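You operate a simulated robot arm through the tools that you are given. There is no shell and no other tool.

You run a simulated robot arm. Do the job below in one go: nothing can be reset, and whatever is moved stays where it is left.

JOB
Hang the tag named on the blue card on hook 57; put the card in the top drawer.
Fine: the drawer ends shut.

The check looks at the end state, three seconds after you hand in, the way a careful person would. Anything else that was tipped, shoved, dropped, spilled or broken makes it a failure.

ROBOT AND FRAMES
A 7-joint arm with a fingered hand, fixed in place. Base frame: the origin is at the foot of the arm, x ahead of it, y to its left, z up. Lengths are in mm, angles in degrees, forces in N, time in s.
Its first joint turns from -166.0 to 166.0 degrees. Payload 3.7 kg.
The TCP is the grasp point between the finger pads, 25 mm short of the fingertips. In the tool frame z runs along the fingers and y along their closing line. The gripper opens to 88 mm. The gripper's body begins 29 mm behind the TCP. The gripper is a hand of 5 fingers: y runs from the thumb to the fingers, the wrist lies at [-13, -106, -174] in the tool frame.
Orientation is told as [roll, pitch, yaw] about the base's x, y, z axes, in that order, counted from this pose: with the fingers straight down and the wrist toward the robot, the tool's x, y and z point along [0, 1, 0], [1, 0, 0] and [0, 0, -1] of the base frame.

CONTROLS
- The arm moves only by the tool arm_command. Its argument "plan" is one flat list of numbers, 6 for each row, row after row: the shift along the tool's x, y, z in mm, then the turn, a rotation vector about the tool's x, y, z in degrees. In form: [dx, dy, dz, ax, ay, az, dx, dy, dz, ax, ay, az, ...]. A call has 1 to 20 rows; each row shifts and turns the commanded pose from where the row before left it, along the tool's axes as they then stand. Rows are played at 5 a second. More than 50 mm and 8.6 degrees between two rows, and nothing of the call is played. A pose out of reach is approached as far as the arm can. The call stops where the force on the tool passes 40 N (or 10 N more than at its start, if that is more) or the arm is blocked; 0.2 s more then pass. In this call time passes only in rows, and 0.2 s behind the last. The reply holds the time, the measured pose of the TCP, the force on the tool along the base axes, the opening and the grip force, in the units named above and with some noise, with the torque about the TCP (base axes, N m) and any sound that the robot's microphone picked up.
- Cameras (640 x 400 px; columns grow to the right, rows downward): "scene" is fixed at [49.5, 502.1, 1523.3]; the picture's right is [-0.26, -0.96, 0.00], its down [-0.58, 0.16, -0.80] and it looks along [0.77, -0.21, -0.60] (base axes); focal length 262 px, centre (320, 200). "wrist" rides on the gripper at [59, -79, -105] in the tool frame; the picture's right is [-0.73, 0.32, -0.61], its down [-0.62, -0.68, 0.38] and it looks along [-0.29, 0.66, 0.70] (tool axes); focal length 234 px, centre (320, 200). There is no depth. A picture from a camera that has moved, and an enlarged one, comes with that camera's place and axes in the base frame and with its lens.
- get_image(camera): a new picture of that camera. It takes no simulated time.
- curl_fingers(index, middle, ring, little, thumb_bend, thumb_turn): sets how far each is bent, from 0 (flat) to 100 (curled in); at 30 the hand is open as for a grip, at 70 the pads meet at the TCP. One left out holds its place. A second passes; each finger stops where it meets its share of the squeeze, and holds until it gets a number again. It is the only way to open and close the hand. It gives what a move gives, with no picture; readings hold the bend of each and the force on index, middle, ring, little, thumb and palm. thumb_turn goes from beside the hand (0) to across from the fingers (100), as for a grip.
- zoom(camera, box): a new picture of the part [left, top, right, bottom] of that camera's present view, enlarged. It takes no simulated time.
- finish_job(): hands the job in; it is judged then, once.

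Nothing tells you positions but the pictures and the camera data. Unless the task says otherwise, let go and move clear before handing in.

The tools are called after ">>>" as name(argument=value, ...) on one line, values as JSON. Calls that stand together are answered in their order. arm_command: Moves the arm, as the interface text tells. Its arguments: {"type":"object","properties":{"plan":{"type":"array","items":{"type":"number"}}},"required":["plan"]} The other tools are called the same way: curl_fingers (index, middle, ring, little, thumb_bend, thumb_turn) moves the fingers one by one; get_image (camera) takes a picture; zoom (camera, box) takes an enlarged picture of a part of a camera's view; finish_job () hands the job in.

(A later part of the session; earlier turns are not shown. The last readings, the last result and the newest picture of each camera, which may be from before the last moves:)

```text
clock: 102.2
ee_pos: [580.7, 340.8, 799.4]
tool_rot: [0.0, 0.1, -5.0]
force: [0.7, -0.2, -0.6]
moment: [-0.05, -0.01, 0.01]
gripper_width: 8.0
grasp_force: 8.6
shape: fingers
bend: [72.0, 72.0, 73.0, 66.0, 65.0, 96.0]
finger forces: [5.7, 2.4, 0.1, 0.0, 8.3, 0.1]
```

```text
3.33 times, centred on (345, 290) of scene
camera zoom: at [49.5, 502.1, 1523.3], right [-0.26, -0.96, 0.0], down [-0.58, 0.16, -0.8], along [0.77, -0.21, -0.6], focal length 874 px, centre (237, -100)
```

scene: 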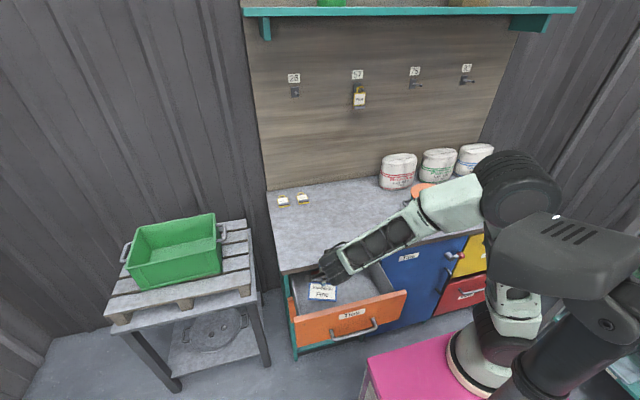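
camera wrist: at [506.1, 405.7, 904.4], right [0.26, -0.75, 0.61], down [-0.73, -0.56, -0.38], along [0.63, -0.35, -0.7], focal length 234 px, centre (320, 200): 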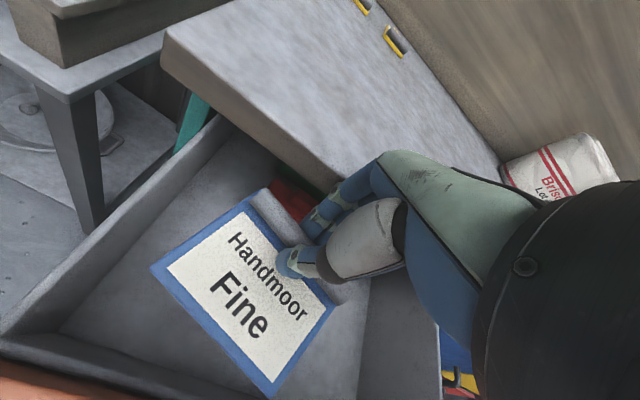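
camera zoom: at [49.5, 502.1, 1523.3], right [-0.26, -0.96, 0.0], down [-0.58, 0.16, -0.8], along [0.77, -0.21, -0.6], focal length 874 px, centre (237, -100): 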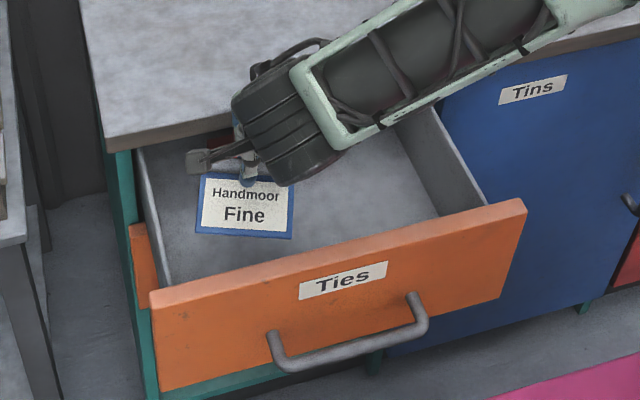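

The card is well inside the opening with about 10 mm to the drawer front and similar room to the bench edge. I'll lower straight down in steps, watching the force.

>>> arm_command(plan=[-3, 0, 12, 0, 0, 0, -3, 0, 12, 0, 0, 0, -2, 0, 12, 0, 0, 0])

>>> get_image(camera="wrist")

>>> zoom(camera="scene", box=[265, 230, 425, 350])

```text
clock: 103.0
ee_pos: [578.9, 330.9, 766.4]
tool_rot: [-0.1, 0.0, -5.1]
force: [0.5, 0.6, -0.6]
moment: [-0.01, -0.05, 0.01]
gripper_width: 8.1
grasp_force: 8.1
shape: fingers
bend: [72.0, 72.0, 73.0, 66.0, 65.0, 96.0]
finger forces: [5.7, 2.4, 0.1, 0.1, 8.3, 0.0]
```

```text
taken
camera wrist: at [505.1, 396.6, 870.2], right [0.26, -0.75, 0.61], down [-0.73, -0.56, -0.38], along [0.63, -0.35, -0.7], focal length 234 px, centre (320, 200)
```

wrist: 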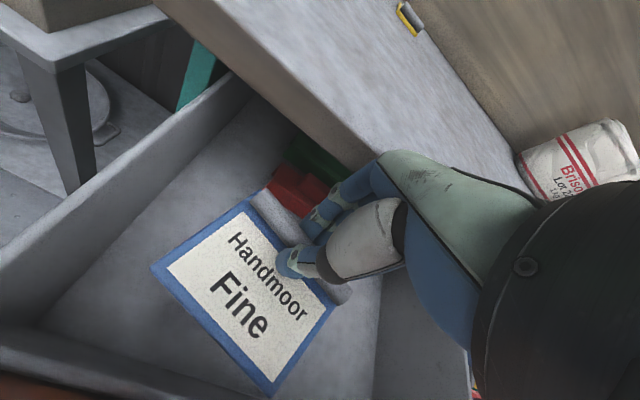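

```text
3.33 times, centred on (345, 290) of scene
camera zoom: at [49.5, 502.1, 1523.3], right [-0.26, -0.96, 0.0], down [-0.58, 0.16, -0.8], along [0.77, -0.21, -0.6], focal length 874 px, centre (237, -100)
```

zoom: 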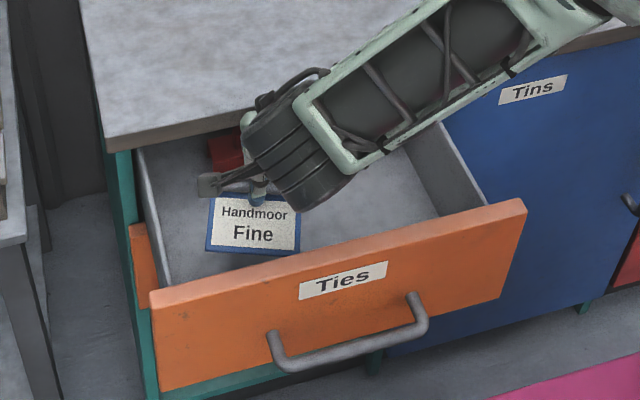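

Still clear all round. Continuing down.

>>> arm_command(plan=[0, 0, 12, 0, 0, 0, 0, 0, 12, 0, 0, 0, 0, 0, 12, 0, 0, 0])

>>> get_image(camera="wrist")

>>> zoom(camera="scene", box=[265, 230, 425, 350])

```text
clock: 103.8
ee_pos: [577.0, 330.6, 730.1]
tool_rot: [-0.1, 0.0, -5.0]
force: [0.3, 0.2, -0.3]
moment: [-0.04, -0.01, 0.0]
gripper_width: 8.3
grasp_force: 9.0
shape: fingers
bend: [72.0, 72.0, 73.0, 66.0, 65.0, 96.0]
finger forces: [5.7, 2.5, 0.0, 0.0, 8.3, 0.0]
```

```text
taken
camera wrist: at [505.5, 396.0, 833.5], right [0.26, -0.75, 0.61], down [-0.73, -0.56, -0.38], along [0.63, -0.35, -0.7], focal length 234 px, centre (320, 200)
```

wrist: 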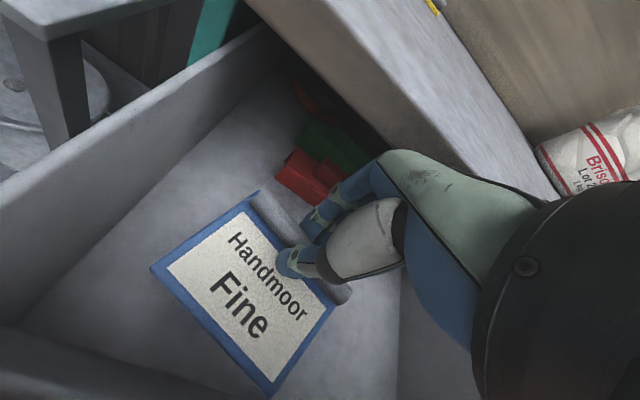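

```text
3.33 times, centred on (345, 290) of scene
camera zoom: at [49.5, 502.1, 1523.3], right [-0.26, -0.96, 0.0], down [-0.58, 0.16, -0.8], along [0.77, -0.21, -0.6], focal length 874 px, centre (237, -100)
```

zoom: 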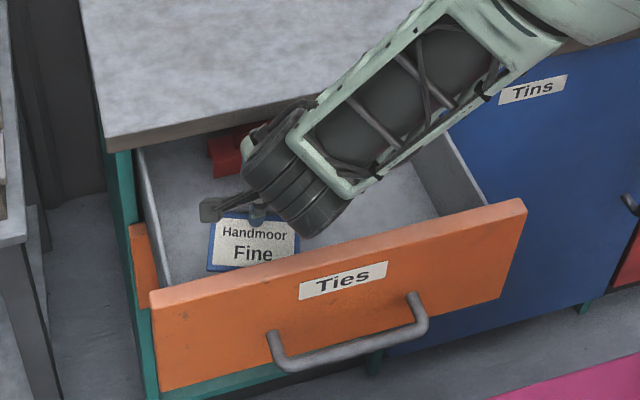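

Good clearance. I'll continue down toward the drawer floor.

>>> arm_command(plan=[0, 1, 10, 0, 0, 0, 0, 1, 10, 0, 0, 0, 0, 1, 10, 0, 0, 0])

>>> get_image(camera="wrist")

>>> zoom(camera="scene", box=[265, 230, 425, 350])

```text
clock: 104.5
ee_pos: [580.9, 329.3, 699.2]
tool_rot: [0.0, 0.1, -5.0]
force: [0.4, 0.9, -0.8]
moment: [0.01, -0.02, 0.0]
gripper_width: 8.0
grasp_force: 7.9
shape: fingers
bend: [72.0, 72.0, 73.0, 66.0, 65.0, 96.0]
finger forces: [5.7, 2.3, 0.1, 0.0, 8.3, 0.0]
```

```text
taken
camera wrist: at [508.6, 395.1, 803.8], right [0.26, -0.75, 0.61], down [-0.73, -0.56, -0.38], along [0.63, -0.35, -0.7], focal length 234 px, centre (320, 200)
```

wrist: 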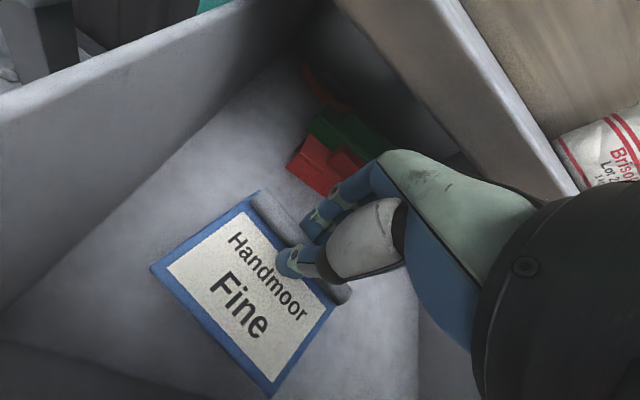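

```text
3.33 times, centred on (345, 290) of scene
camera zoom: at [49.5, 502.1, 1523.3], right [-0.26, -0.96, 0.0], down [-0.58, 0.16, -0.8], along [0.77, -0.21, -0.6], focal length 874 px, centre (237, -100)
```

zoom: 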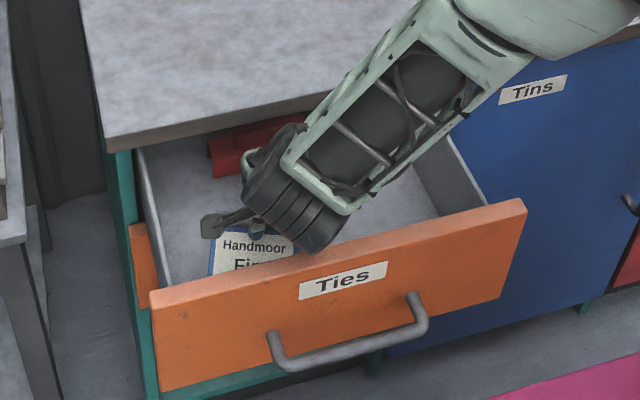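

The card is about 40 mm above the drawer floor. I'll go on in smaller steps and watch for touchdown.

>>> arm_command(plan=[0, 1, 8, 0, 0, 0, 0, 1, 6, 0, 0, 0])

>>> arm_command(plan=[0, 1, 5, 0, 0, 0, 0, 0, 5, 0, 0, 0])

>>> get_image(camera="wrist")

>>> zoom(camera="scene", box=[265, 230, 425, 350])

```text
clock: 105.2
ee_pos: [584.1, 330.2, 685.6]
tool_rot: [0.0, 0.1, -5.1]
force: [0.7, 0.5, 0.5]
moment: [0.0, 0.01, 0.0]
gripper_width: 8.1
grasp_force: 8.1
shape: fingers
bend: [72.0, 72.0, 73.0, 66.0, 65.0, 96.0]
finger forces: [5.7, 2.4, 0.0, 0.0, 8.3, 0.0]
```

```text
clock: 105.8
ee_pos: [585.1, 328.4, 676.1]
tool_rot: [-0.1, 0.0, -5.1]
force: [-0.2, 0.3, 0.3]
moment: [0.02, 0.0, 0.0]
gripper_width: 8.2
grasp_force: 7.4
shape: fingers
bend: [72.0, 72.0, 73.0, 66.0, 65.0, 96.0]
finger forces: [5.7, 2.4, 0.0, 0.1, 8.3, 0.1]
```

```text
taken
camera wrist: at [511.4, 394.8, 780.6], right [0.26, -0.75, 0.61], down [-0.73, -0.56, -0.38], along [0.63, -0.35, -0.7], focal length 234 px, centre (320, 200)
```

wrist: 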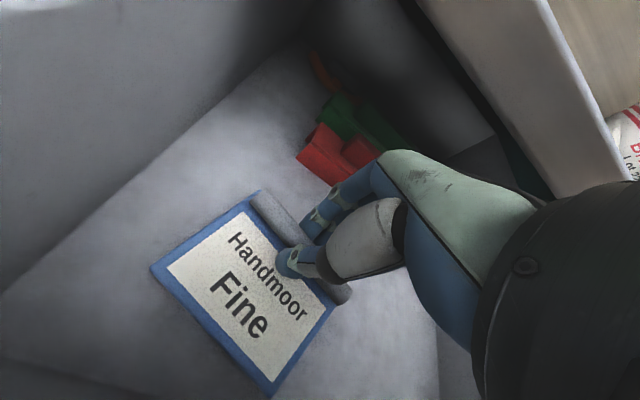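

```text
3.33 times, centred on (345, 290) of scene
camera zoom: at [49.5, 502.1, 1523.3], right [-0.26, -0.96, 0.0], down [-0.58, 0.16, -0.8], along [0.77, -0.21, -0.6], focal length 874 px, centre (237, -100)
```

zoom: 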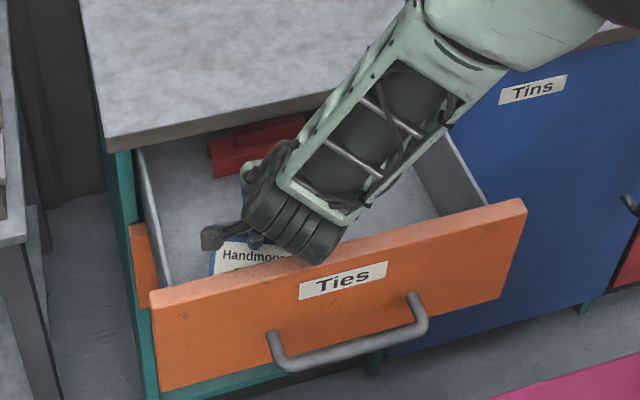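

Still no contact. Continuing gently.

>>> arm_command(plan=[0, 0, 4, 0, 0, 0, 0, 0, 4, 0, 0, 0])

>>> arm_command(plan=[0, 0, 3, 0, 0, 0, 0, 0, 3, 0, 0, 0])

>>> get_image(camera="wrist")

>>> zoom(camera="scene", box=[265, 230, 425, 350])

```text
clock: 106.3
ee_pos: [583.2, 329.2, 667.2]
tool_rot: [0.0, -0.1, -5.1]
force: [0.0, -0.1, -0.4]
moment: [0.04, 0.01, 0.02]
gripper_width: 7.8
grasp_force: 8.2
shape: fingers
bend: [72.0, 72.0, 73.0, 66.0, 65.0, 96.0]
finger forces: [5.8, 2.5, 0.0, 0.1, 8.2, 0.0]
```

```text
clock: 107.0
ee_pos: [583.8, 330.9, 661.5]
tool_rot: [-0.1, 0.0, -5.1]
force: [-1.0, -0.2, 0.1]
moment: [0.04, 0.02, -0.02]
gripper_width: 8.2
grasp_force: 8.1
shape: fingers
bend: [72.0, 72.0, 73.0, 66.0, 65.0, 96.0]
finger forces: [5.6, 2.3, 0.0, 0.0, 8.3, 0.1]
```

```text
taken
camera wrist: at [511.4, 395.9, 766.1], right [0.26, -0.75, 0.61], down [-0.73, -0.56, -0.38], along [0.63, -0.35, -0.7], focal length 234 px, centre (320, 200)
```

wrist: 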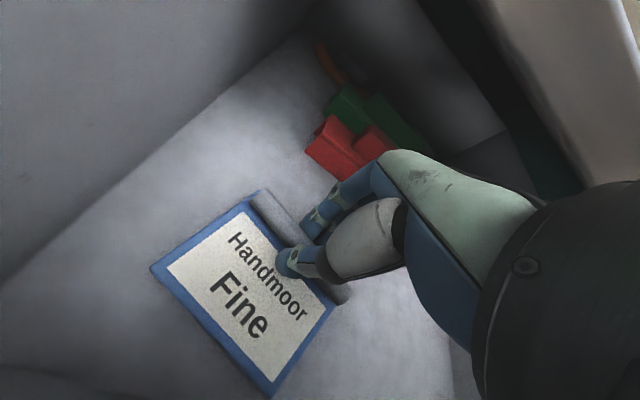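

```text
3.33 times, centred on (345, 290) of scene
camera zoom: at [49.5, 502.1, 1523.3], right [-0.26, -0.96, 0.0], down [-0.58, 0.16, -0.8], along [0.77, -0.21, -0.6], focal length 874 px, centre (237, -100)
```

zoom: 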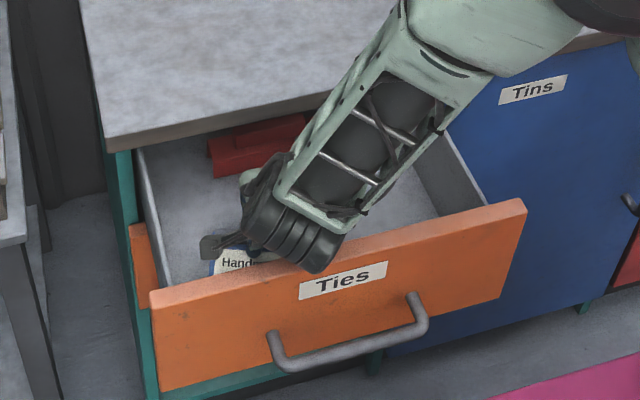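

By triangulation the drawer floor is at z≈617, so the card is only a few millimetres above it. I'll lower slightly more and release.

>>> arm_command(plan=[0, 0, 2, 0, 0, 0, 0, 0, 2, 0, 0, 0])

>>> arm_command(plan=[0, 0, 1.5, 0, 0, 0])

```text
clock: 107.5
ee_pos: [584.6, 329.1, 658.3]
tool_rot: [0.0, -0.1, -5.2]
force: [0.4, -0.1, -0.2]
moment: [0.04, -0.02, 0.0]
gripper_width: 8.0
grasp_force: 8.3
shape: fingers
bend: [72.0, 72.0, 73.0, 66.0, 65.0, 96.0]
finger forces: [5.6, 2.5, 0.0, 0.1, 8.3, 0.0]
```

```text
clock: 108.0
ee_pos: [584.3, 329.7, 657.4]
tool_rot: [0.0, -0.1, -5.1]
force: [0.8, 1.0, -0.1]
moment: [0.0, 0.02, -0.01]
gripper_width: 8.0
grasp_force: 8.3
shape: fingers
bend: [72.0, 72.0, 73.0, 66.0, 65.0, 96.0]
finger forces: [5.7, 2.4, 0.0, 0.0, 8.2, 0.0]
```

No touch yet. Another couple of millimetres.

>>> arm_command(plan=[0, 0, 1.5, 0, 0, 0, 0, 0, 1.5, 0, 0, 0])

>>> arm_command(plan=[0, 0, 1.5, 0, 0, 0])

>>> zoom(camera="scene", box=[285, 240, 385, 320])

>>> get_image(camera="wrist")

```text
clock: 108.5
ee_pos: [583.4, 328.1, 649.5]
tool_rot: [-0.3, 0.2, -5.1]
force: [-1.5, -0.3, 0.5]
moment: [0.03, 0.01, 0.0]
gripper_width: 8.1
grasp_force: 8.4
shape: fingers
bend: [72.0, 72.0, 73.0, 66.0, 65.0, 96.0]
finger forces: [5.6, 2.3, 0.1, 0.0, 8.5, 0.0]
```

```text
clock: 109.0
ee_pos: [585.1, 330.0, 651.1]
tool_rot: [-0.2, 0.0, -5.2]
force: [-0.7, 0.2, 0.0]
moment: [-0.01, 0.04, 0.03]
gripper_width: 7.8
grasp_force: 8.0
shape: fingers
bend: [72.0, 72.0, 73.0, 66.0, 65.0, 96.0]
finger forces: [5.4, 2.5, 0.1, 0.0, 8.3, 0.0]
```

```text
5.00 times, centred on (335, 280) of scene
camera zoom: at [49.5, 502.1, 1523.3], right [-0.26, -0.96, 0.0], down [-0.58, 0.16, -0.8], along [0.77, -0.21, -0.6], focal length 1311 px, centre (245, -200)
```

zoom: 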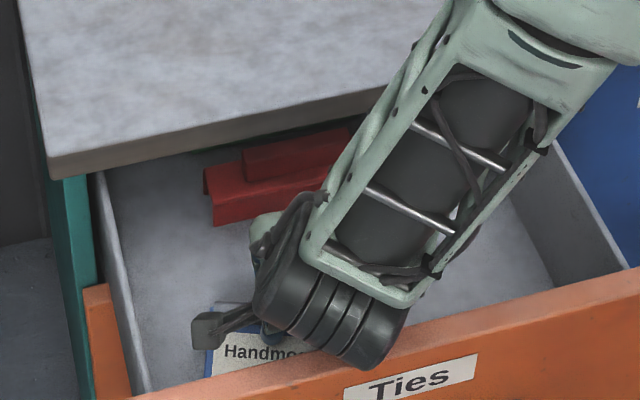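

```text
taken
camera wrist: at [511.2, 395.3, 755.1], right [0.26, -0.75, 0.61], down [-0.73, -0.56, -0.38], along [0.63, -0.35, -0.7], focal length 234 px, centre (320, 200)
```

wrist: 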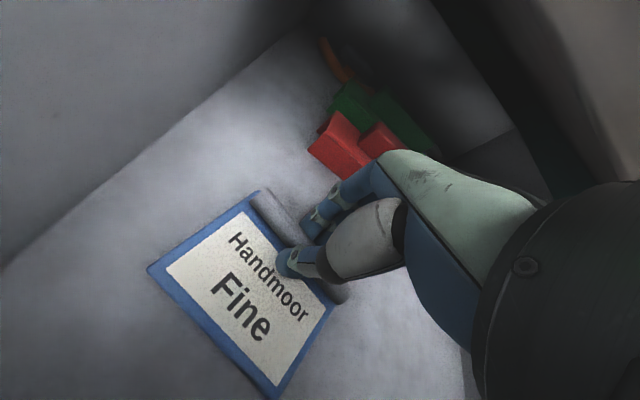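

The card's edge has touched the drawer floor. I'll open the fingers to release it.

>>> curl_fingers(index=60, middle=60, ring=60, little=60, thumb_bend=58)

>>> get_image(camera="wrist")

>>> curl_fingers(index=53, middle=53, ring=53, little=53, thumb_bend=50)

>>> get_image(camera="wrist")

```text
clock: 110.0
ee_pos: [584.5, 329.4, 652.7]
tool_rot: [0.0, 0.0, -5.1]
force: [1.1, 0.4, 0.8]
moment: [-0.01, 0.0, 0.0]
gripper_width: 22.5
grasp_force: 0.1
shape: fingers
bend: [60.0, 60.0, 60.0, 60.0, 57.0, 97.0]
finger forces: [0.0, 0.1, 0.0, 0.0, 0.1, 0.1]
```

```text
taken
camera wrist: at [511.3, 395.5, 755.8], right [0.26, -0.75, 0.61], down [-0.73, -0.56, -0.38], along [0.63, -0.35, -0.7], focal length 234 px, centre (320, 200)
```

wrist: 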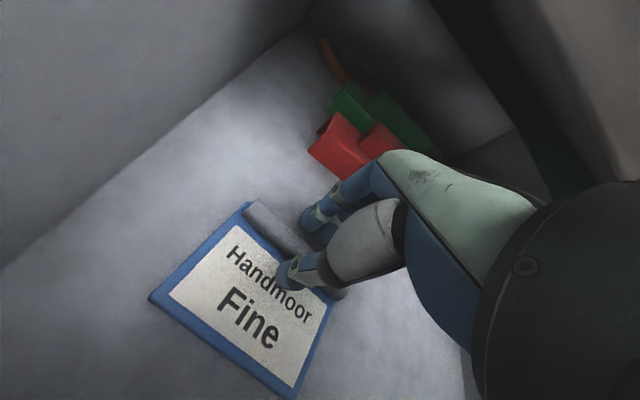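

```text
clock: 111.0
ee_pos: [585.0, 329.1, 651.3]
tool_rot: [-0.1, 0.0, -5.1]
force: [0.3, -0.6, 0.4]
moment: [0.0, 0.0, 0.01]
gripper_width: 38.2
grasp_force: 0.2
shape: fingers
bend: [53.0, 53.0, 53.0, 53.0, 50.0, 97.0]
finger forces: [0.1, 0.0, 0.0, 0.0, 0.0, 0.1]
```

```text
taken
camera wrist: at [511.3, 395.5, 755.8], right [0.26, -0.75, 0.61], down [-0.73, -0.56, -0.38], along [0.63, -0.35, -0.7], focal length 234 px, centre (320, 200)
```

wrist: 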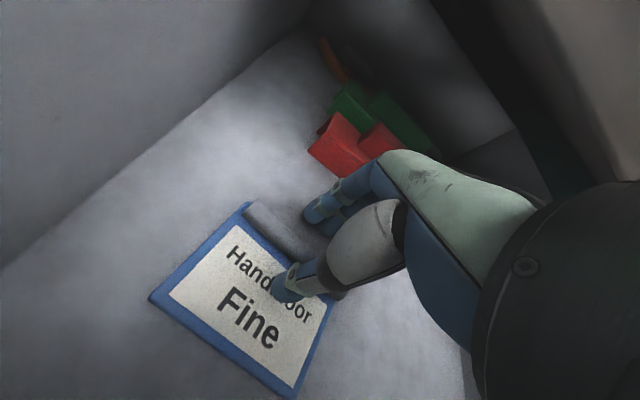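

The card lies flat on the drawer floor. I'll rise straight up by the same path I came in on.

>>> arm_command(plan=[0, -1, -6, 0, 0, 0, 0, -2, -8, 0, 0, 0, 0, -2, -10, 0, 0, 0])

>>> curl_fingers(index=72, middle=72, ring=72, little=72, thumb_bend=62)

>>> arm_command(plan=[0, -1, -10, 0, 0, 0, 0, -1, -12, 0, 0, 0, 0, -1, -12, 0, 0, 0, 0, 0, -12, 0, 0, 0, 0, 0, -12, 0, 0, 0])

>>> get_image(camera="scene")

>>> get_image(camera="wrist")

```text
clock: 111.8
ee_pos: [579.6, 329.1, 675.0]
tool_rot: [0.0, 0.0, -5.1]
force: [-0.4, 0.0, 0.8]
moment: [0.0, -0.02, 0.0]
gripper_width: 37.9
grasp_force: 0.0
shape: fingers
bend: [53.0, 53.0, 53.0, 53.0, 50.0, 97.0]
finger forces: [0.1, 0.0, 0.1, 0.0, 0.1, 0.0]
```

```text
clock: 112.8
ee_pos: [578.6, 329.7, 675.8]
tool_rot: [0.0, 0.0, -5.1]
force: [-0.7, 0.5, -0.2]
moment: [0.01, 0.02, -0.01]
gripper_width: 3.5
grasp_force: 0.0
shape: fingers
bend: [72.0, 72.0, 72.0, 72.0, 62.0, 97.0]
finger forces: [0.0, 0.0, 0.0, 0.0, 0.0, 0.0]
```

```text
clock: 114.0
ee_pos: [576.1, 329.9, 733.4]
tool_rot: [0.0, 0.0, -5.1]
force: [-0.1, 0.3, -0.1]
moment: [-0.01, 0.01, 0.01]
gripper_width: 3.8
grasp_force: 0.1
shape: fingers
bend: [72.0, 72.0, 72.0, 72.0, 62.0, 97.0]
finger forces: [0.0, 0.0, 0.0, 0.0, 0.0, 0.0]
```

```text
taken
```

scene: 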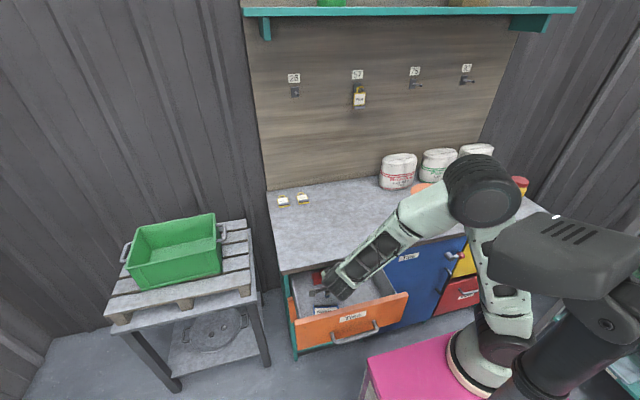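

```text
taken
camera wrist: at [503.0, 395.7, 837.5], right [0.26, -0.75, 0.61], down [-0.73, -0.56, -0.38], along [0.63, -0.35, -0.7], focal length 234 px, centre (320, 200)
```

wrist: 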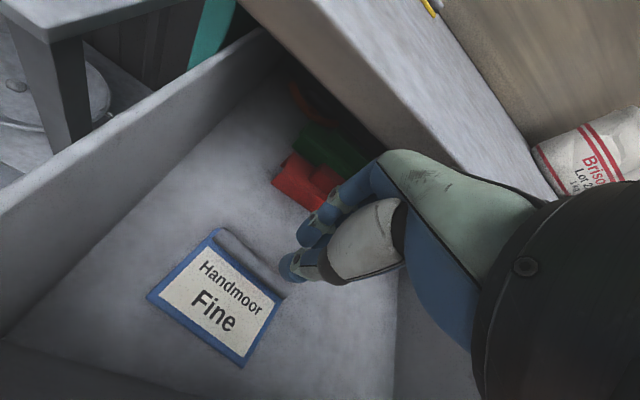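

The card lies flat in the drawer, clear of the red box. Now I'll rise out and go back over the drawer front by the same route as before, so I can push the drawer shut.

>>> arm_command(plan=[0, 0, -13, 0, 0, 0, 0, 0, -13, 0, 0, 0, 5, 0, -13, 0, 0, 0, 8, 0, -13, 0, 0, 0, 10, 0, -13, 0, 0, 0])

>>> arm_command(plan=[18, -8, -8, 0, 0, -5, 22, -10, -8, 2, 0, 0, 22, -10, -8, 3, 0, 0, 15, -12, -4, 3, 0, 0, 0, -8, 0, 3, 0, 0])

>>> get_image(camera="scene")

>>> get_image(camera="wrist")

```text
clock: 115.2
ee_pos: [578.6, 353.3, 798.0]
tool_rot: [0.0, 0.0, -5.0]
force: [0.1, 0.9, -0.4]
moment: [0.0, -0.01, 0.02]
gripper_width: 3.5
grasp_force: 0.0
shape: fingers
bend: [72.0, 72.0, 72.0, 72.0, 62.0, 97.0]
finger forces: [0.0, 0.1, 0.0, 0.0, 0.0, 0.0]
```

```text
clock: 116.3
ee_pos: [531.8, 432.1, 829.7]
tool_rot: [0.0, 11.0, -0.1]
force: [0.7, 0.9, -0.3]
moment: [0.0, -0.03, 0.01]
gripper_width: 3.8
grasp_force: 0.0
shape: fingers
bend: [72.0, 72.0, 72.0, 72.0, 62.0, 97.0]
finger forces: [0.0, 0.0, 0.0, 0.0, 0.0, 0.0]
```

```text
taken
```

scene: 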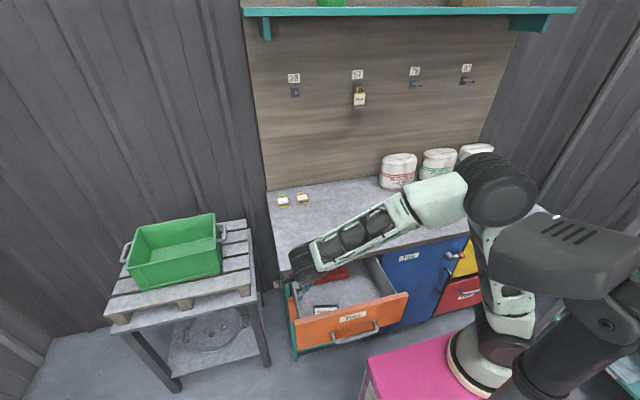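

```text
taken
camera wrist: at [475.2, 491.1, 946.7], right [0.43, -0.73, 0.53], down [-0.74, -0.62, -0.25], along [0.51, -0.29, -0.81], focal length 234 px, centre (320, 200)
```

wrist: 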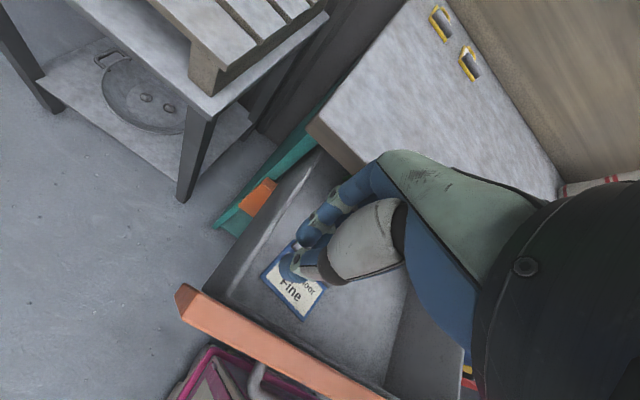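

The posture matches the earlier safe pass. I'll go back over the drawer front.

>>> arm_command(plan=[0, -23.4, 2, 0, 0, 0, 0, -23.4, 5, 0, 0, 0, 0, -23.4, 7, 0, 0, 0, 0, -22, 8, 0, 0, 0])

>>> get_image(camera="scene")

>>> get_image(camera="wrist")

>>> zoom(camera="scene", box=[420, 150, 640, 310])

```text
clock: 117.3
ee_pos: [437.8, 431.1, 826.3]
tool_rot: [0.0, 11.0, -0.1]
force: [-0.1, 0.4, 0.0]
moment: [0.01, 0.01, -0.05]
gripper_width: 3.4
grasp_force: 0.1
shape: fingers
bend: [72.0, 72.0, 72.0, 72.0, 62.0, 97.0]
finger forces: [0.1, 0.0, 0.0, 0.0, 0.0, 0.0]
```

```text
taken
```

scene: 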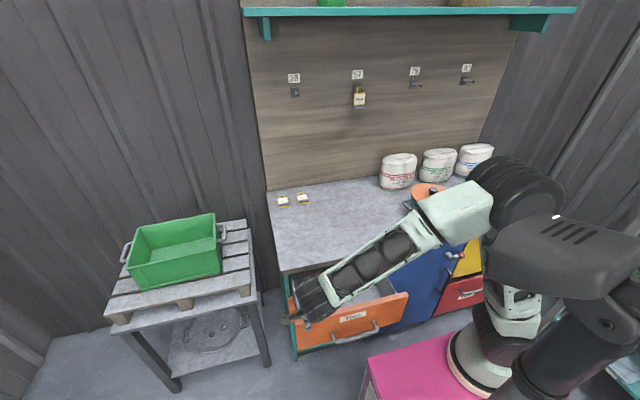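

```text
taken
camera wrist: at [380.4, 490.0, 942.8], right [0.43, -0.73, 0.54], down [-0.74, -0.62, -0.25], along [0.51, -0.29, -0.81], focal length 234 px, centre (320, 200)
```

wrist: 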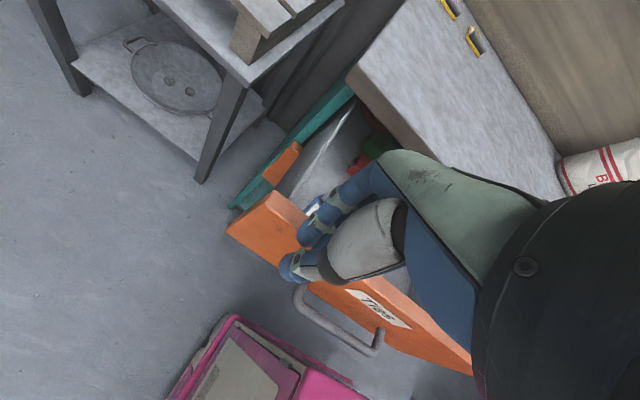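

```text
2.50 times, centred on (530, 230) of scene
camera zoom: at [49.5, 502.1, 1523.3], right [-0.26, -0.96, 0.0], down [-0.58, 0.16, -0.8], along [0.77, -0.21, -0.6], focal length 655 px, centre (-205, 125)
```

zoom: 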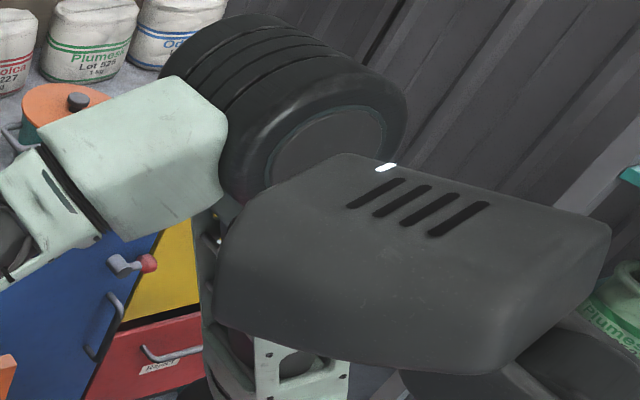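

The stand is untouched, with the elbow passing behind it. I'll zoom to see exactly where the hand is relative to the drawer front.

>>> zoom(camera="wrist", box=[200, 160, 420, 340])

>>> zoom(camera="scene", box=[270, 250, 420, 360])

```text
2.22 times, centred on (310, 250) of wrist
camera zoom: at [380.4, 490.0, 942.8], right [0.43, -0.73, 0.54], down [-0.74, -0.62, -0.25], along [0.51, -0.29, -0.81], focal length 520 px, centre (342, 89)
```

zoom: 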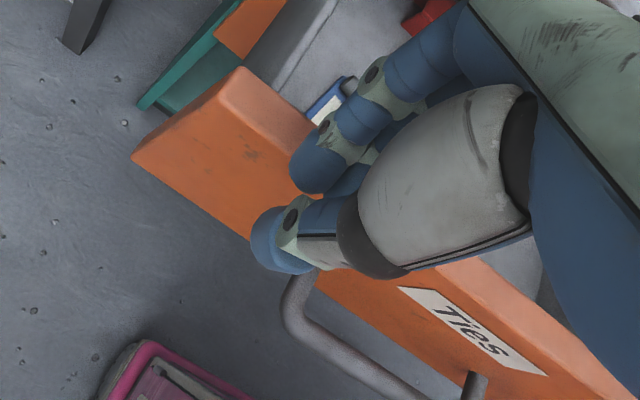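

```text
3.64 times, centred on (345, 305) of scene
camera zoom: at [49.5, 502.1, 1523.3], right [-0.26, -0.96, 0.0], down [-0.58, 0.16, -0.8], along [0.77, -0.21, -0.6], focal length 953 px, centre (229, -182)
```

zoom: 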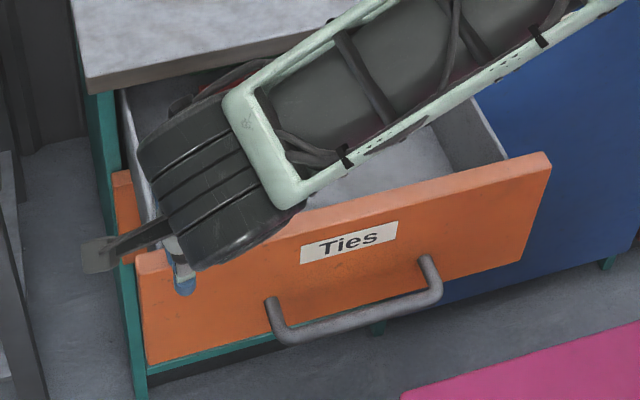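

The panel's front face is at x≈463 and the hand is just in front of it. I'll lower in front of the panel while tilting forward, retracing my earlier path.

>>> arm_command(plan=[0, -1.2, 15, 0, 0, 0, 0, -1.5, 15, 0, 0, 0])

>>> arm_command(plan=[0, 0, 15.1, -5.9, 0, 0, 0, -1, 15.1, -5.9, 0, 0])

>>> get_image(camera="scene")

>>> get_image(camera="wrist")

```text
clock: 118.0
ee_pos: [429.4, 431.3, 795.8]
tool_rot: [0.0, 11.1, 0.0]
force: [0.4, 0.2, -0.1]
moment: [-0.01, -0.02, 0.05]
gripper_width: 3.6
grasp_force: 0.1
shape: fingers
bend: [72.0, 72.0, 72.0, 72.0, 62.0, 97.0]
finger forces: [0.0, 0.0, 0.1, 0.0, 0.0, 0.0]
```

```text
clock: 118.5
ee_pos: [425.6, 432.2, 764.8]
tool_rot: [0.0, -0.9, -0.1]
force: [0.4, 0.3, 0.1]
moment: [0.0, -0.02, 0.0]
gripper_width: 3.6
grasp_force: 0.1
shape: fingers
bend: [72.0, 72.0, 72.0, 72.0, 62.0, 97.0]
finger forces: [0.0, 0.1, 0.0, 0.0, 0.0, 0.1]
```

```text
taken
```

scene: 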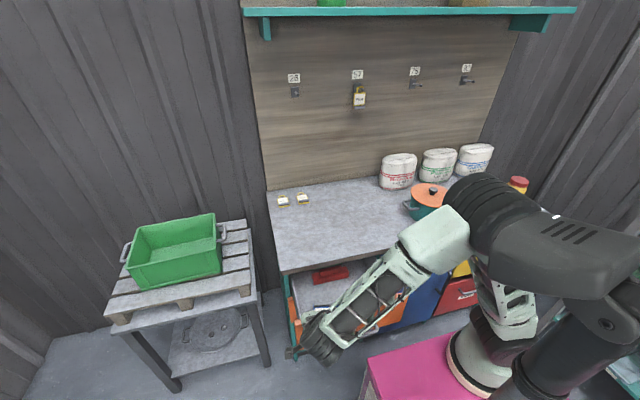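

```text
taken
camera wrist: at [344.2, 491.3, 869.0], right [0.31, -0.73, 0.61], down [-0.68, -0.62, -0.39], along [0.67, -0.29, -0.69], focal length 234 px, centre (320, 200)
```

wrist: 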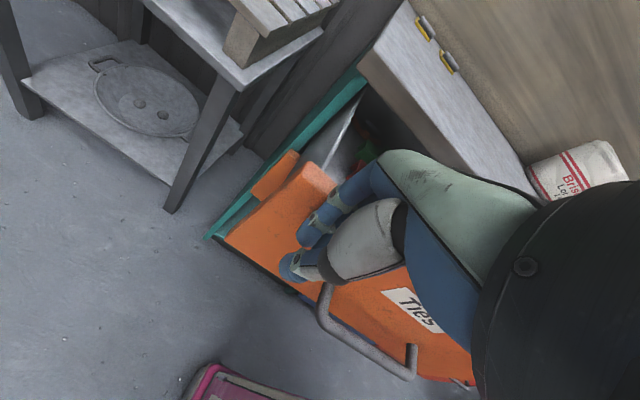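

The elbow now overlaps the stand's left end in the image, so I'll check that closely.

>>> zoom(camera="scene", box=[420, 150, 640, 310])

```text
2.50 times, centred on (530, 230) of scene
camera zoom: at [49.5, 502.1, 1523.3], right [-0.26, -0.96, 0.0], down [-0.58, 0.16, -0.8], along [0.77, -0.21, -0.6], focal length 655 px, centre (-205, 125)
```

zoom: 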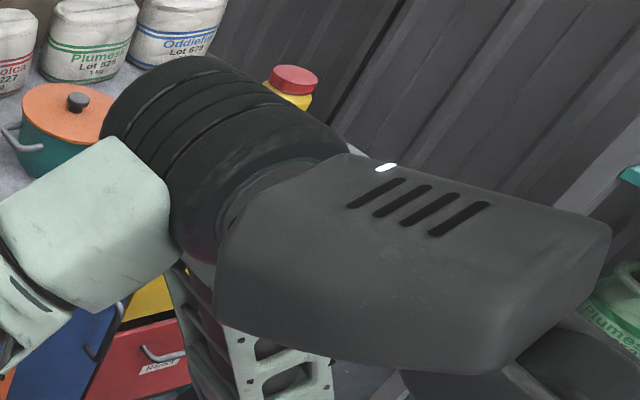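

The elbow is behind the stand with little room, so lowering further here is risky. Instead I'll rise again, grip the top edge of the drawer front between thumb and fingers, and push it most of the way in from above. That keeps the wrist further forward.

>>> arm_command(plan=[0, 1, -15.1, 5.9, 0, 0, 0, 0, -15.1, 5.9, 0, 0])

>>> arm_command(plan=[0, 4, -15, 0, 0, 0, 0, 6, -15, 0, 0, 0, 0, 15, -3, -5.5, 0, 0, 0, 15, 0, -5.5, 0, 0])

>>> zoom(camera="scene", box=[420, 150, 640, 310])

>>> get_image(camera="wrist")

```text
clock: 119.2
ee_pos: [427.4, 433.0, 797.0]
tool_rot: [0.1, 11.0, -0.1]
force: [0.0, 0.1, 0.3]
moment: [-0.01, 0.02, 0.0]
gripper_width: 3.5
grasp_force: 0.2
shape: fingers
bend: [72.0, 72.0, 72.0, 72.0, 62.0, 97.0]
finger forces: [0.0, 0.0, 0.1, 0.1, 0.1, 0.1]
```

```text
clock: 120.2
ee_pos: [471.4, 430.6, 823.8]
tool_rot: [0.1, -0.1, 0.0]
force: [-0.9, -0.1, -0.1]
moment: [-0.01, 0.0, 0.01]
gripper_width: 3.7
grasp_force: 0.2
shape: fingers
bend: [72.0, 72.0, 72.0, 72.0, 62.0, 97.0]
finger forces: [0.0, 0.1, 0.0, 0.0, 0.1, 0.1]
```

```text
2.50 times, centred on (530, 230) of scene
camera zoom: at [49.5, 502.1, 1523.3], right [-0.26, -0.96, 0.0], down [-0.58, 0.16, -0.8], along [0.77, -0.21, -0.6], focal length 655 px, centre (-205, 125)
```

zoom: 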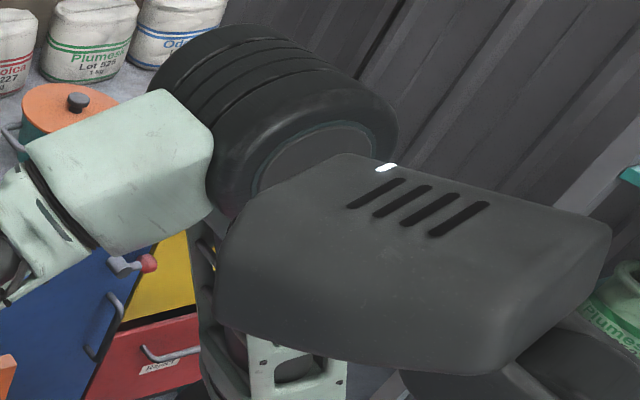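

```text
taken
camera wrist: at [394.1, 490.1, 928.1], right [0.32, -0.73, 0.61], down [-0.68, -0.62, -0.39], along [0.66, -0.29, -0.7], focal length 234 px, centre (320, 200)
```

wrist: 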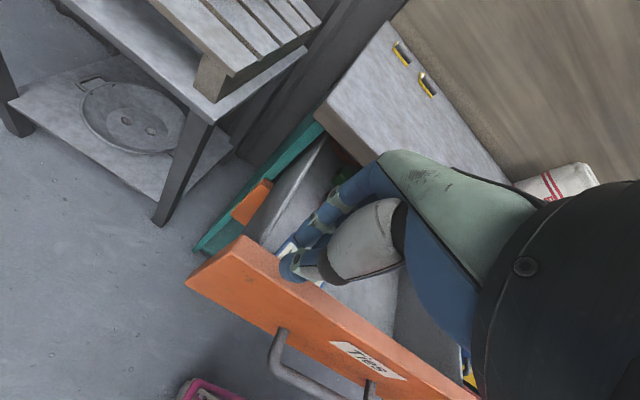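

The stand is fine. I'll zoom in to place the thumb and fingers on either side of the panel's top edge.

>>> zoom(camera="wrist", box=[170, 210, 390, 380])

```text
2.35 times, centred on (280, 295) of wrist
camera zoom: at [394.1, 490.1, 928.1], right [0.32, -0.73, 0.61], down [-0.68, -0.62, -0.39], along [0.66, -0.29, -0.7], focal length 551 px, centre (414, -24)
```

zoom: 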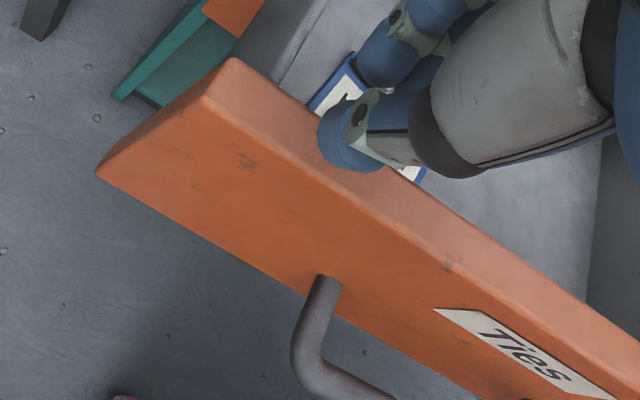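

The panel top spans x≈459–475. I'll open the hand, centre it over the panel and lower so thumb and fingers straddle it.

>>> curl_fingers(index=50, middle=50, ring=50, little=50, thumb_bend=48)

>>> arm_command(plan=[-15, -3, 8, 0, 0, 0, -14, -3, 12, 0, 0, 0])

>>> zoom(camera="wrist", box=[200, 180, 420, 350])

>>> zoom(camera="scene", box=[420, 150, 640, 310])

```text
clock: 121.2
ee_pos: [472.6, 432.0, 823.1]
tool_rot: [-0.1, 0.0, -0.2]
force: [0.2, -0.2, 0.1]
moment: [-0.01, 0.0, -0.01]
gripper_width: 43.6
grasp_force: 0.1
shape: fingers
bend: [50.0, 50.0, 50.0, 50.0, 48.0, 97.0]
finger forces: [0.0, 0.1, 0.1, 0.0, 0.1, 0.1]
```

```text
clock: 121.8
ee_pos: [467.5, 401.4, 802.2]
tool_rot: [0.1, 0.0, -0.1]
force: [-0.4, 0.1, -0.1]
moment: [-0.03, -0.03, 0.01]
gripper_width: 43.6
grasp_force: 0.1
shape: fingers
bend: [50.0, 50.0, 50.0, 50.0, 48.0, 97.0]
finger forces: [0.0, 0.1, 0.0, 0.0, 0.0, 0.1]
```

```text
2.35 times, centred on (310, 265) of wrist
camera zoom: at [388.5, 460.9, 906.7], right [0.32, -0.73, 0.61], down [-0.68, -0.62, -0.38], along [0.66, -0.29, -0.7], focal length 551 px, centre (344, 47)
```

zoom: 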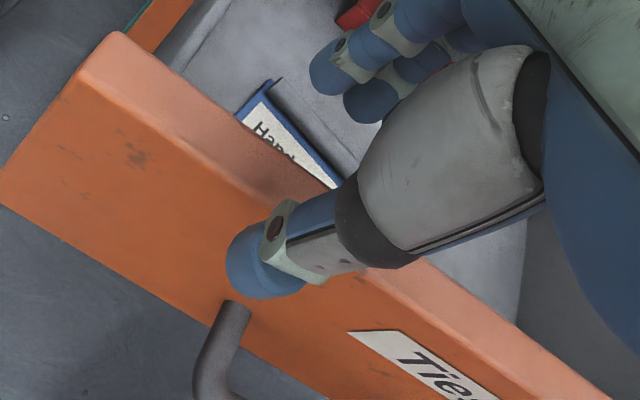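

```text
2.50 times, centred on (530, 230) of scene
camera zoom: at [49.5, 502.1, 1523.3], right [-0.26, -0.96, 0.0], down [-0.58, 0.16, -0.8], along [0.77, -0.21, -0.6], focal length 655 px, centre (-205, 125)
```

zoom: 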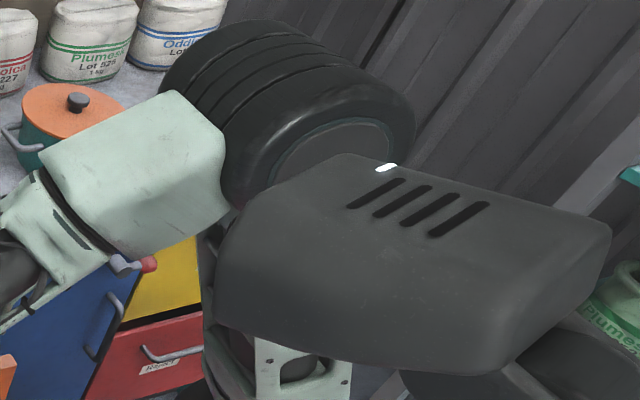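

Thumb outside, fingers inside, with the panel edge between them. I'll lower the remaining distance.

>>> arm_command(plan=[0, 0, 10, 0, 0, 0, 0, 0, 10, 0, 0, 0])

>>> arm_command(plan=[0, 0, 8, 0, 0, 0, 0, 0, 7, 0, 0, 0])

>>> zoom(camera="wrist", box=[200, 150, 420, 320])

>>> get_image(camera="scene")

```text
clock: 122.3
ee_pos: [466.8, 400.7, 782.1]
tool_rot: [0.0, 0.0, 0.0]
force: [-0.8, 0.2, 0.5]
moment: [0.02, -0.02, -0.04]
gripper_width: 43.3
grasp_force: 0.0
shape: fingers
bend: [50.0, 50.0, 50.0, 50.0, 48.0, 97.0]
finger forces: [0.0, 0.0, 0.0, 0.1, 0.0, 0.0]
```

```text
clock: 123.0
ee_pos: [467.3, 400.9, 769.3]
tool_rot: [0.0, 0.1, -0.1]
force: [0.2, -0.8, 0.3]
moment: [-0.01, 0.0, -0.01]
gripper_width: 43.2
grasp_force: 0.1
shape: fingers
bend: [50.0, 50.0, 50.0, 50.0, 48.0, 97.0]
finger forces: [0.0, 0.0, 0.0, 0.0, 0.0, 0.1]
```

```text
2.35 times, centred on (310, 235) of wrist
camera zoom: at [387.7, 460.7, 873.0], right [0.32, -0.73, 0.61], down [-0.68, -0.62, -0.38], along [0.66, -0.29, -0.7], focal length 551 px, centre (344, 118)
```

zoom: 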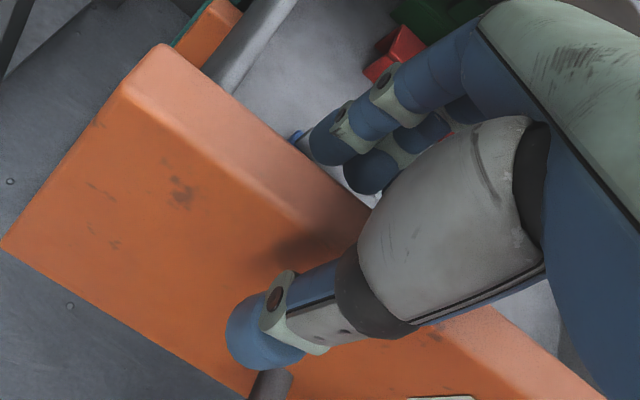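

```text
taken
```

scene: 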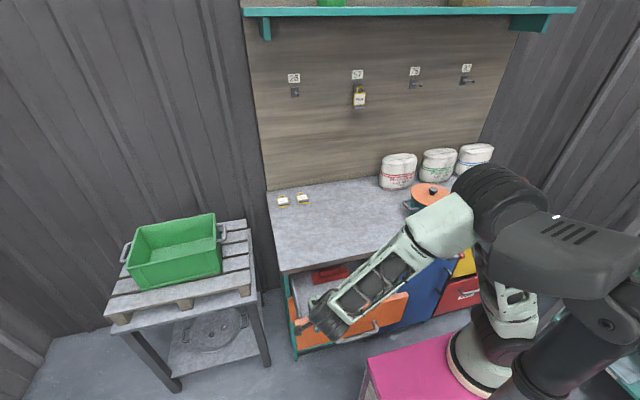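

The panel edge is between thumb and fingers with no contact yet. I'll close gently on it and push the drawer in.

>>> curl_fingers(index=62, middle=62, ring=62, little=62, thumb_bend=62)

>>> arm_command(plan=[0, 5, 0, 0, 0, 0, 0, 8, 0, 0, 0, 0, 0, 10, 0, 0, 0, 0])

>>> zoom(camera="scene", box=[265, 230, 425, 350])

```text
clock: 124.0
ee_pos: [466.3, 401.1, 768.8]
tool_rot: [0.0, 0.0, -0.1]
force: [0.8, 0.4, 0.3]
moment: [-0.03, -0.02, -0.01]
gripper_width: 16.4
grasp_force: 0.1
shape: fingers
bend: [62.0, 62.0, 62.0, 62.0, 61.0, 97.0]
finger forces: [0.0, 0.0, 0.0, 0.0, 0.3, 0.0]
```

```text
clock: 124.8
ee_pos: [489.6, 403.1, 767.4]
tool_rot: [0.0, 0.0, -0.1]
force: [-1.6, -1.4, 0.4]
moment: [-0.02, 0.06, 0.0]
gripper_width: 16.8
grasp_force: 0.6
shape: fingers
bend: [62.0, 62.0, 62.0, 62.0, 61.0, 97.0]
finger forces: [0.0, 0.1, 0.0, 0.1, 0.6, 0.1]
```

```text
3.33 times, centred on (345, 290) of scene
camera zoom: at [49.5, 502.1, 1523.3], right [-0.26, -0.96, 0.0], down [-0.58, 0.16, -0.8], along [0.77, -0.21, -0.6], focal length 874 px, centre (237, -100)
```

zoom: 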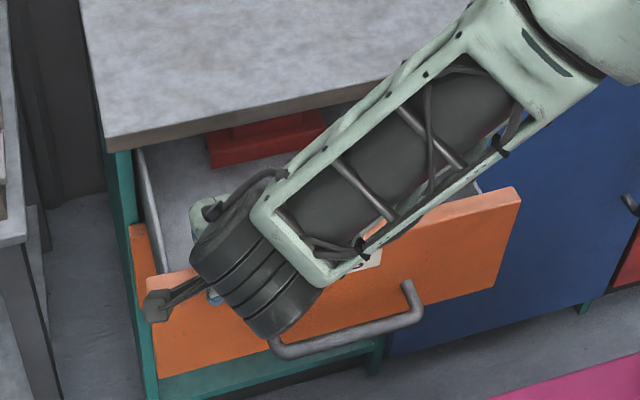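

The drawer is sliding in with very little force. Continuing.

>>> arm_command(plan=[0, 10, 0, 0, 0, 0, 0, 10, 0, 0, 0, 0, 0, 10, 0, 0, 0, 0, 0, 10, 0, 0, 0, 0])

>>> get_image(camera="scene")

>>> get_image(camera="wrist")

```text
clock: 125.8
ee_pos: [528.6, 401.4, 767.8]
tool_rot: [0.0, 0.0, -0.1]
force: [-0.2, 0.0, 0.1]
moment: [-0.01, 0.01, -0.01]
gripper_width: 16.9
grasp_force: 0.3
shape: fingers
bend: [62.0, 62.0, 62.0, 62.0, 61.0, 97.0]
finger forces: [0.1, 0.1, 0.0, 0.0, 0.8, 0.0]
```

```text
taken
```

scene: 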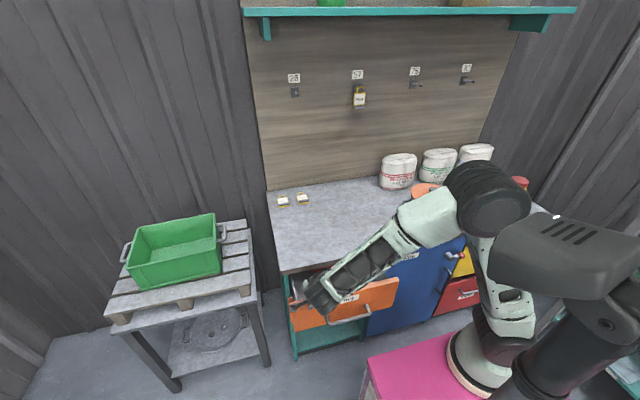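

```text
taken
camera wrist: at [450.7, 460.9, 872.4], right [0.32, -0.73, 0.61], down [-0.68, -0.62, -0.38], along [0.66, -0.29, -0.7], focal length 234 px, centre (320, 200)
```

wrist: 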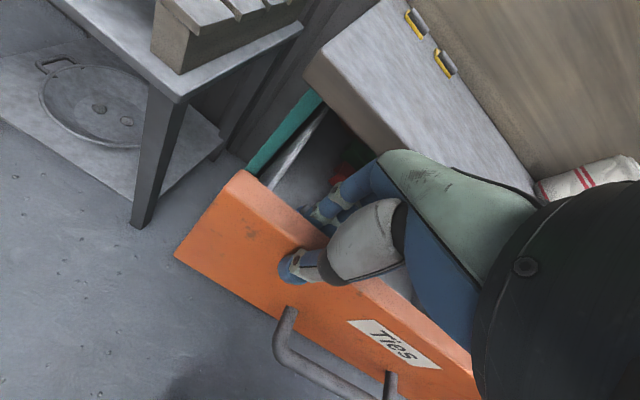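

Moving smoothly. A bit further.

>>> arm_command(plan=[0, 10, 0, 0, 0, 0, 0, 10, 0, 0, 0, 0, 0, 10, 0, 0, 0, 0])

>>> get_image(camera="wrist")

>>> zoom(camera="wrist", box=[200, 130, 420, 300])

```text
clock: 126.5
ee_pos: [559.4, 402.4, 766.7]
tool_rot: [0.0, 0.0, -0.1]
force: [-0.1, -0.4, -0.4]
moment: [-0.01, 0.01, 0.01]
gripper_width: 16.6
grasp_force: 0.1
shape: fingers
bend: [62.0, 62.0, 62.0, 62.0, 61.0, 97.0]
finger forces: [0.1, 0.0, 0.0, 0.0, 0.6, 0.0]
```

```text
taken
camera wrist: at [481.2, 461.0, 871.1], right [0.32, -0.73, 0.61], down [-0.68, -0.62, -0.38], along [0.66, -0.29, -0.7], focal length 234 px, centre (320, 200)
```

wrist: 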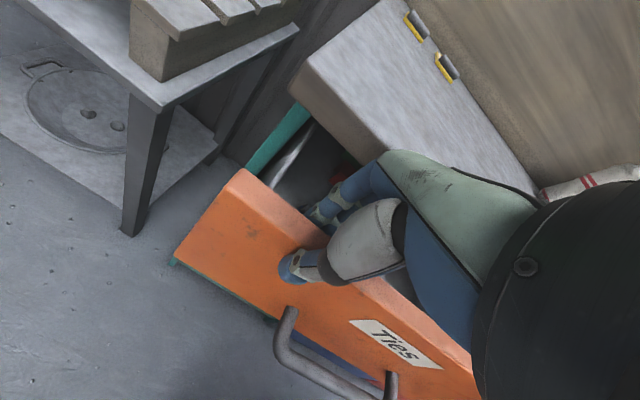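

```text
2.35 times, centred on (310, 215) of wrist
camera zoom: at [481.2, 461.0, 871.1], right [0.32, -0.73, 0.61], down [-0.68, -0.62, -0.38], along [0.66, -0.29, -0.7], focal length 551 px, centre (344, 165)
```

zoom: 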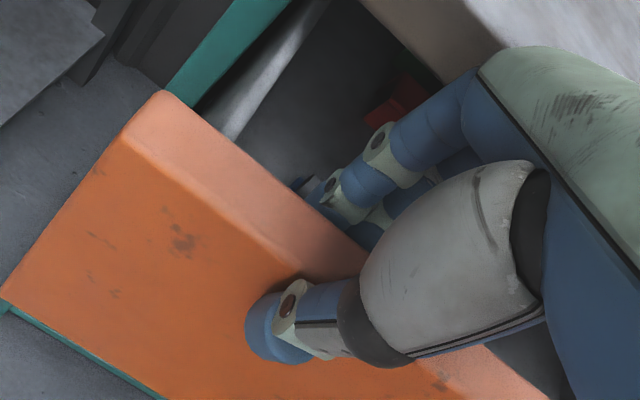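

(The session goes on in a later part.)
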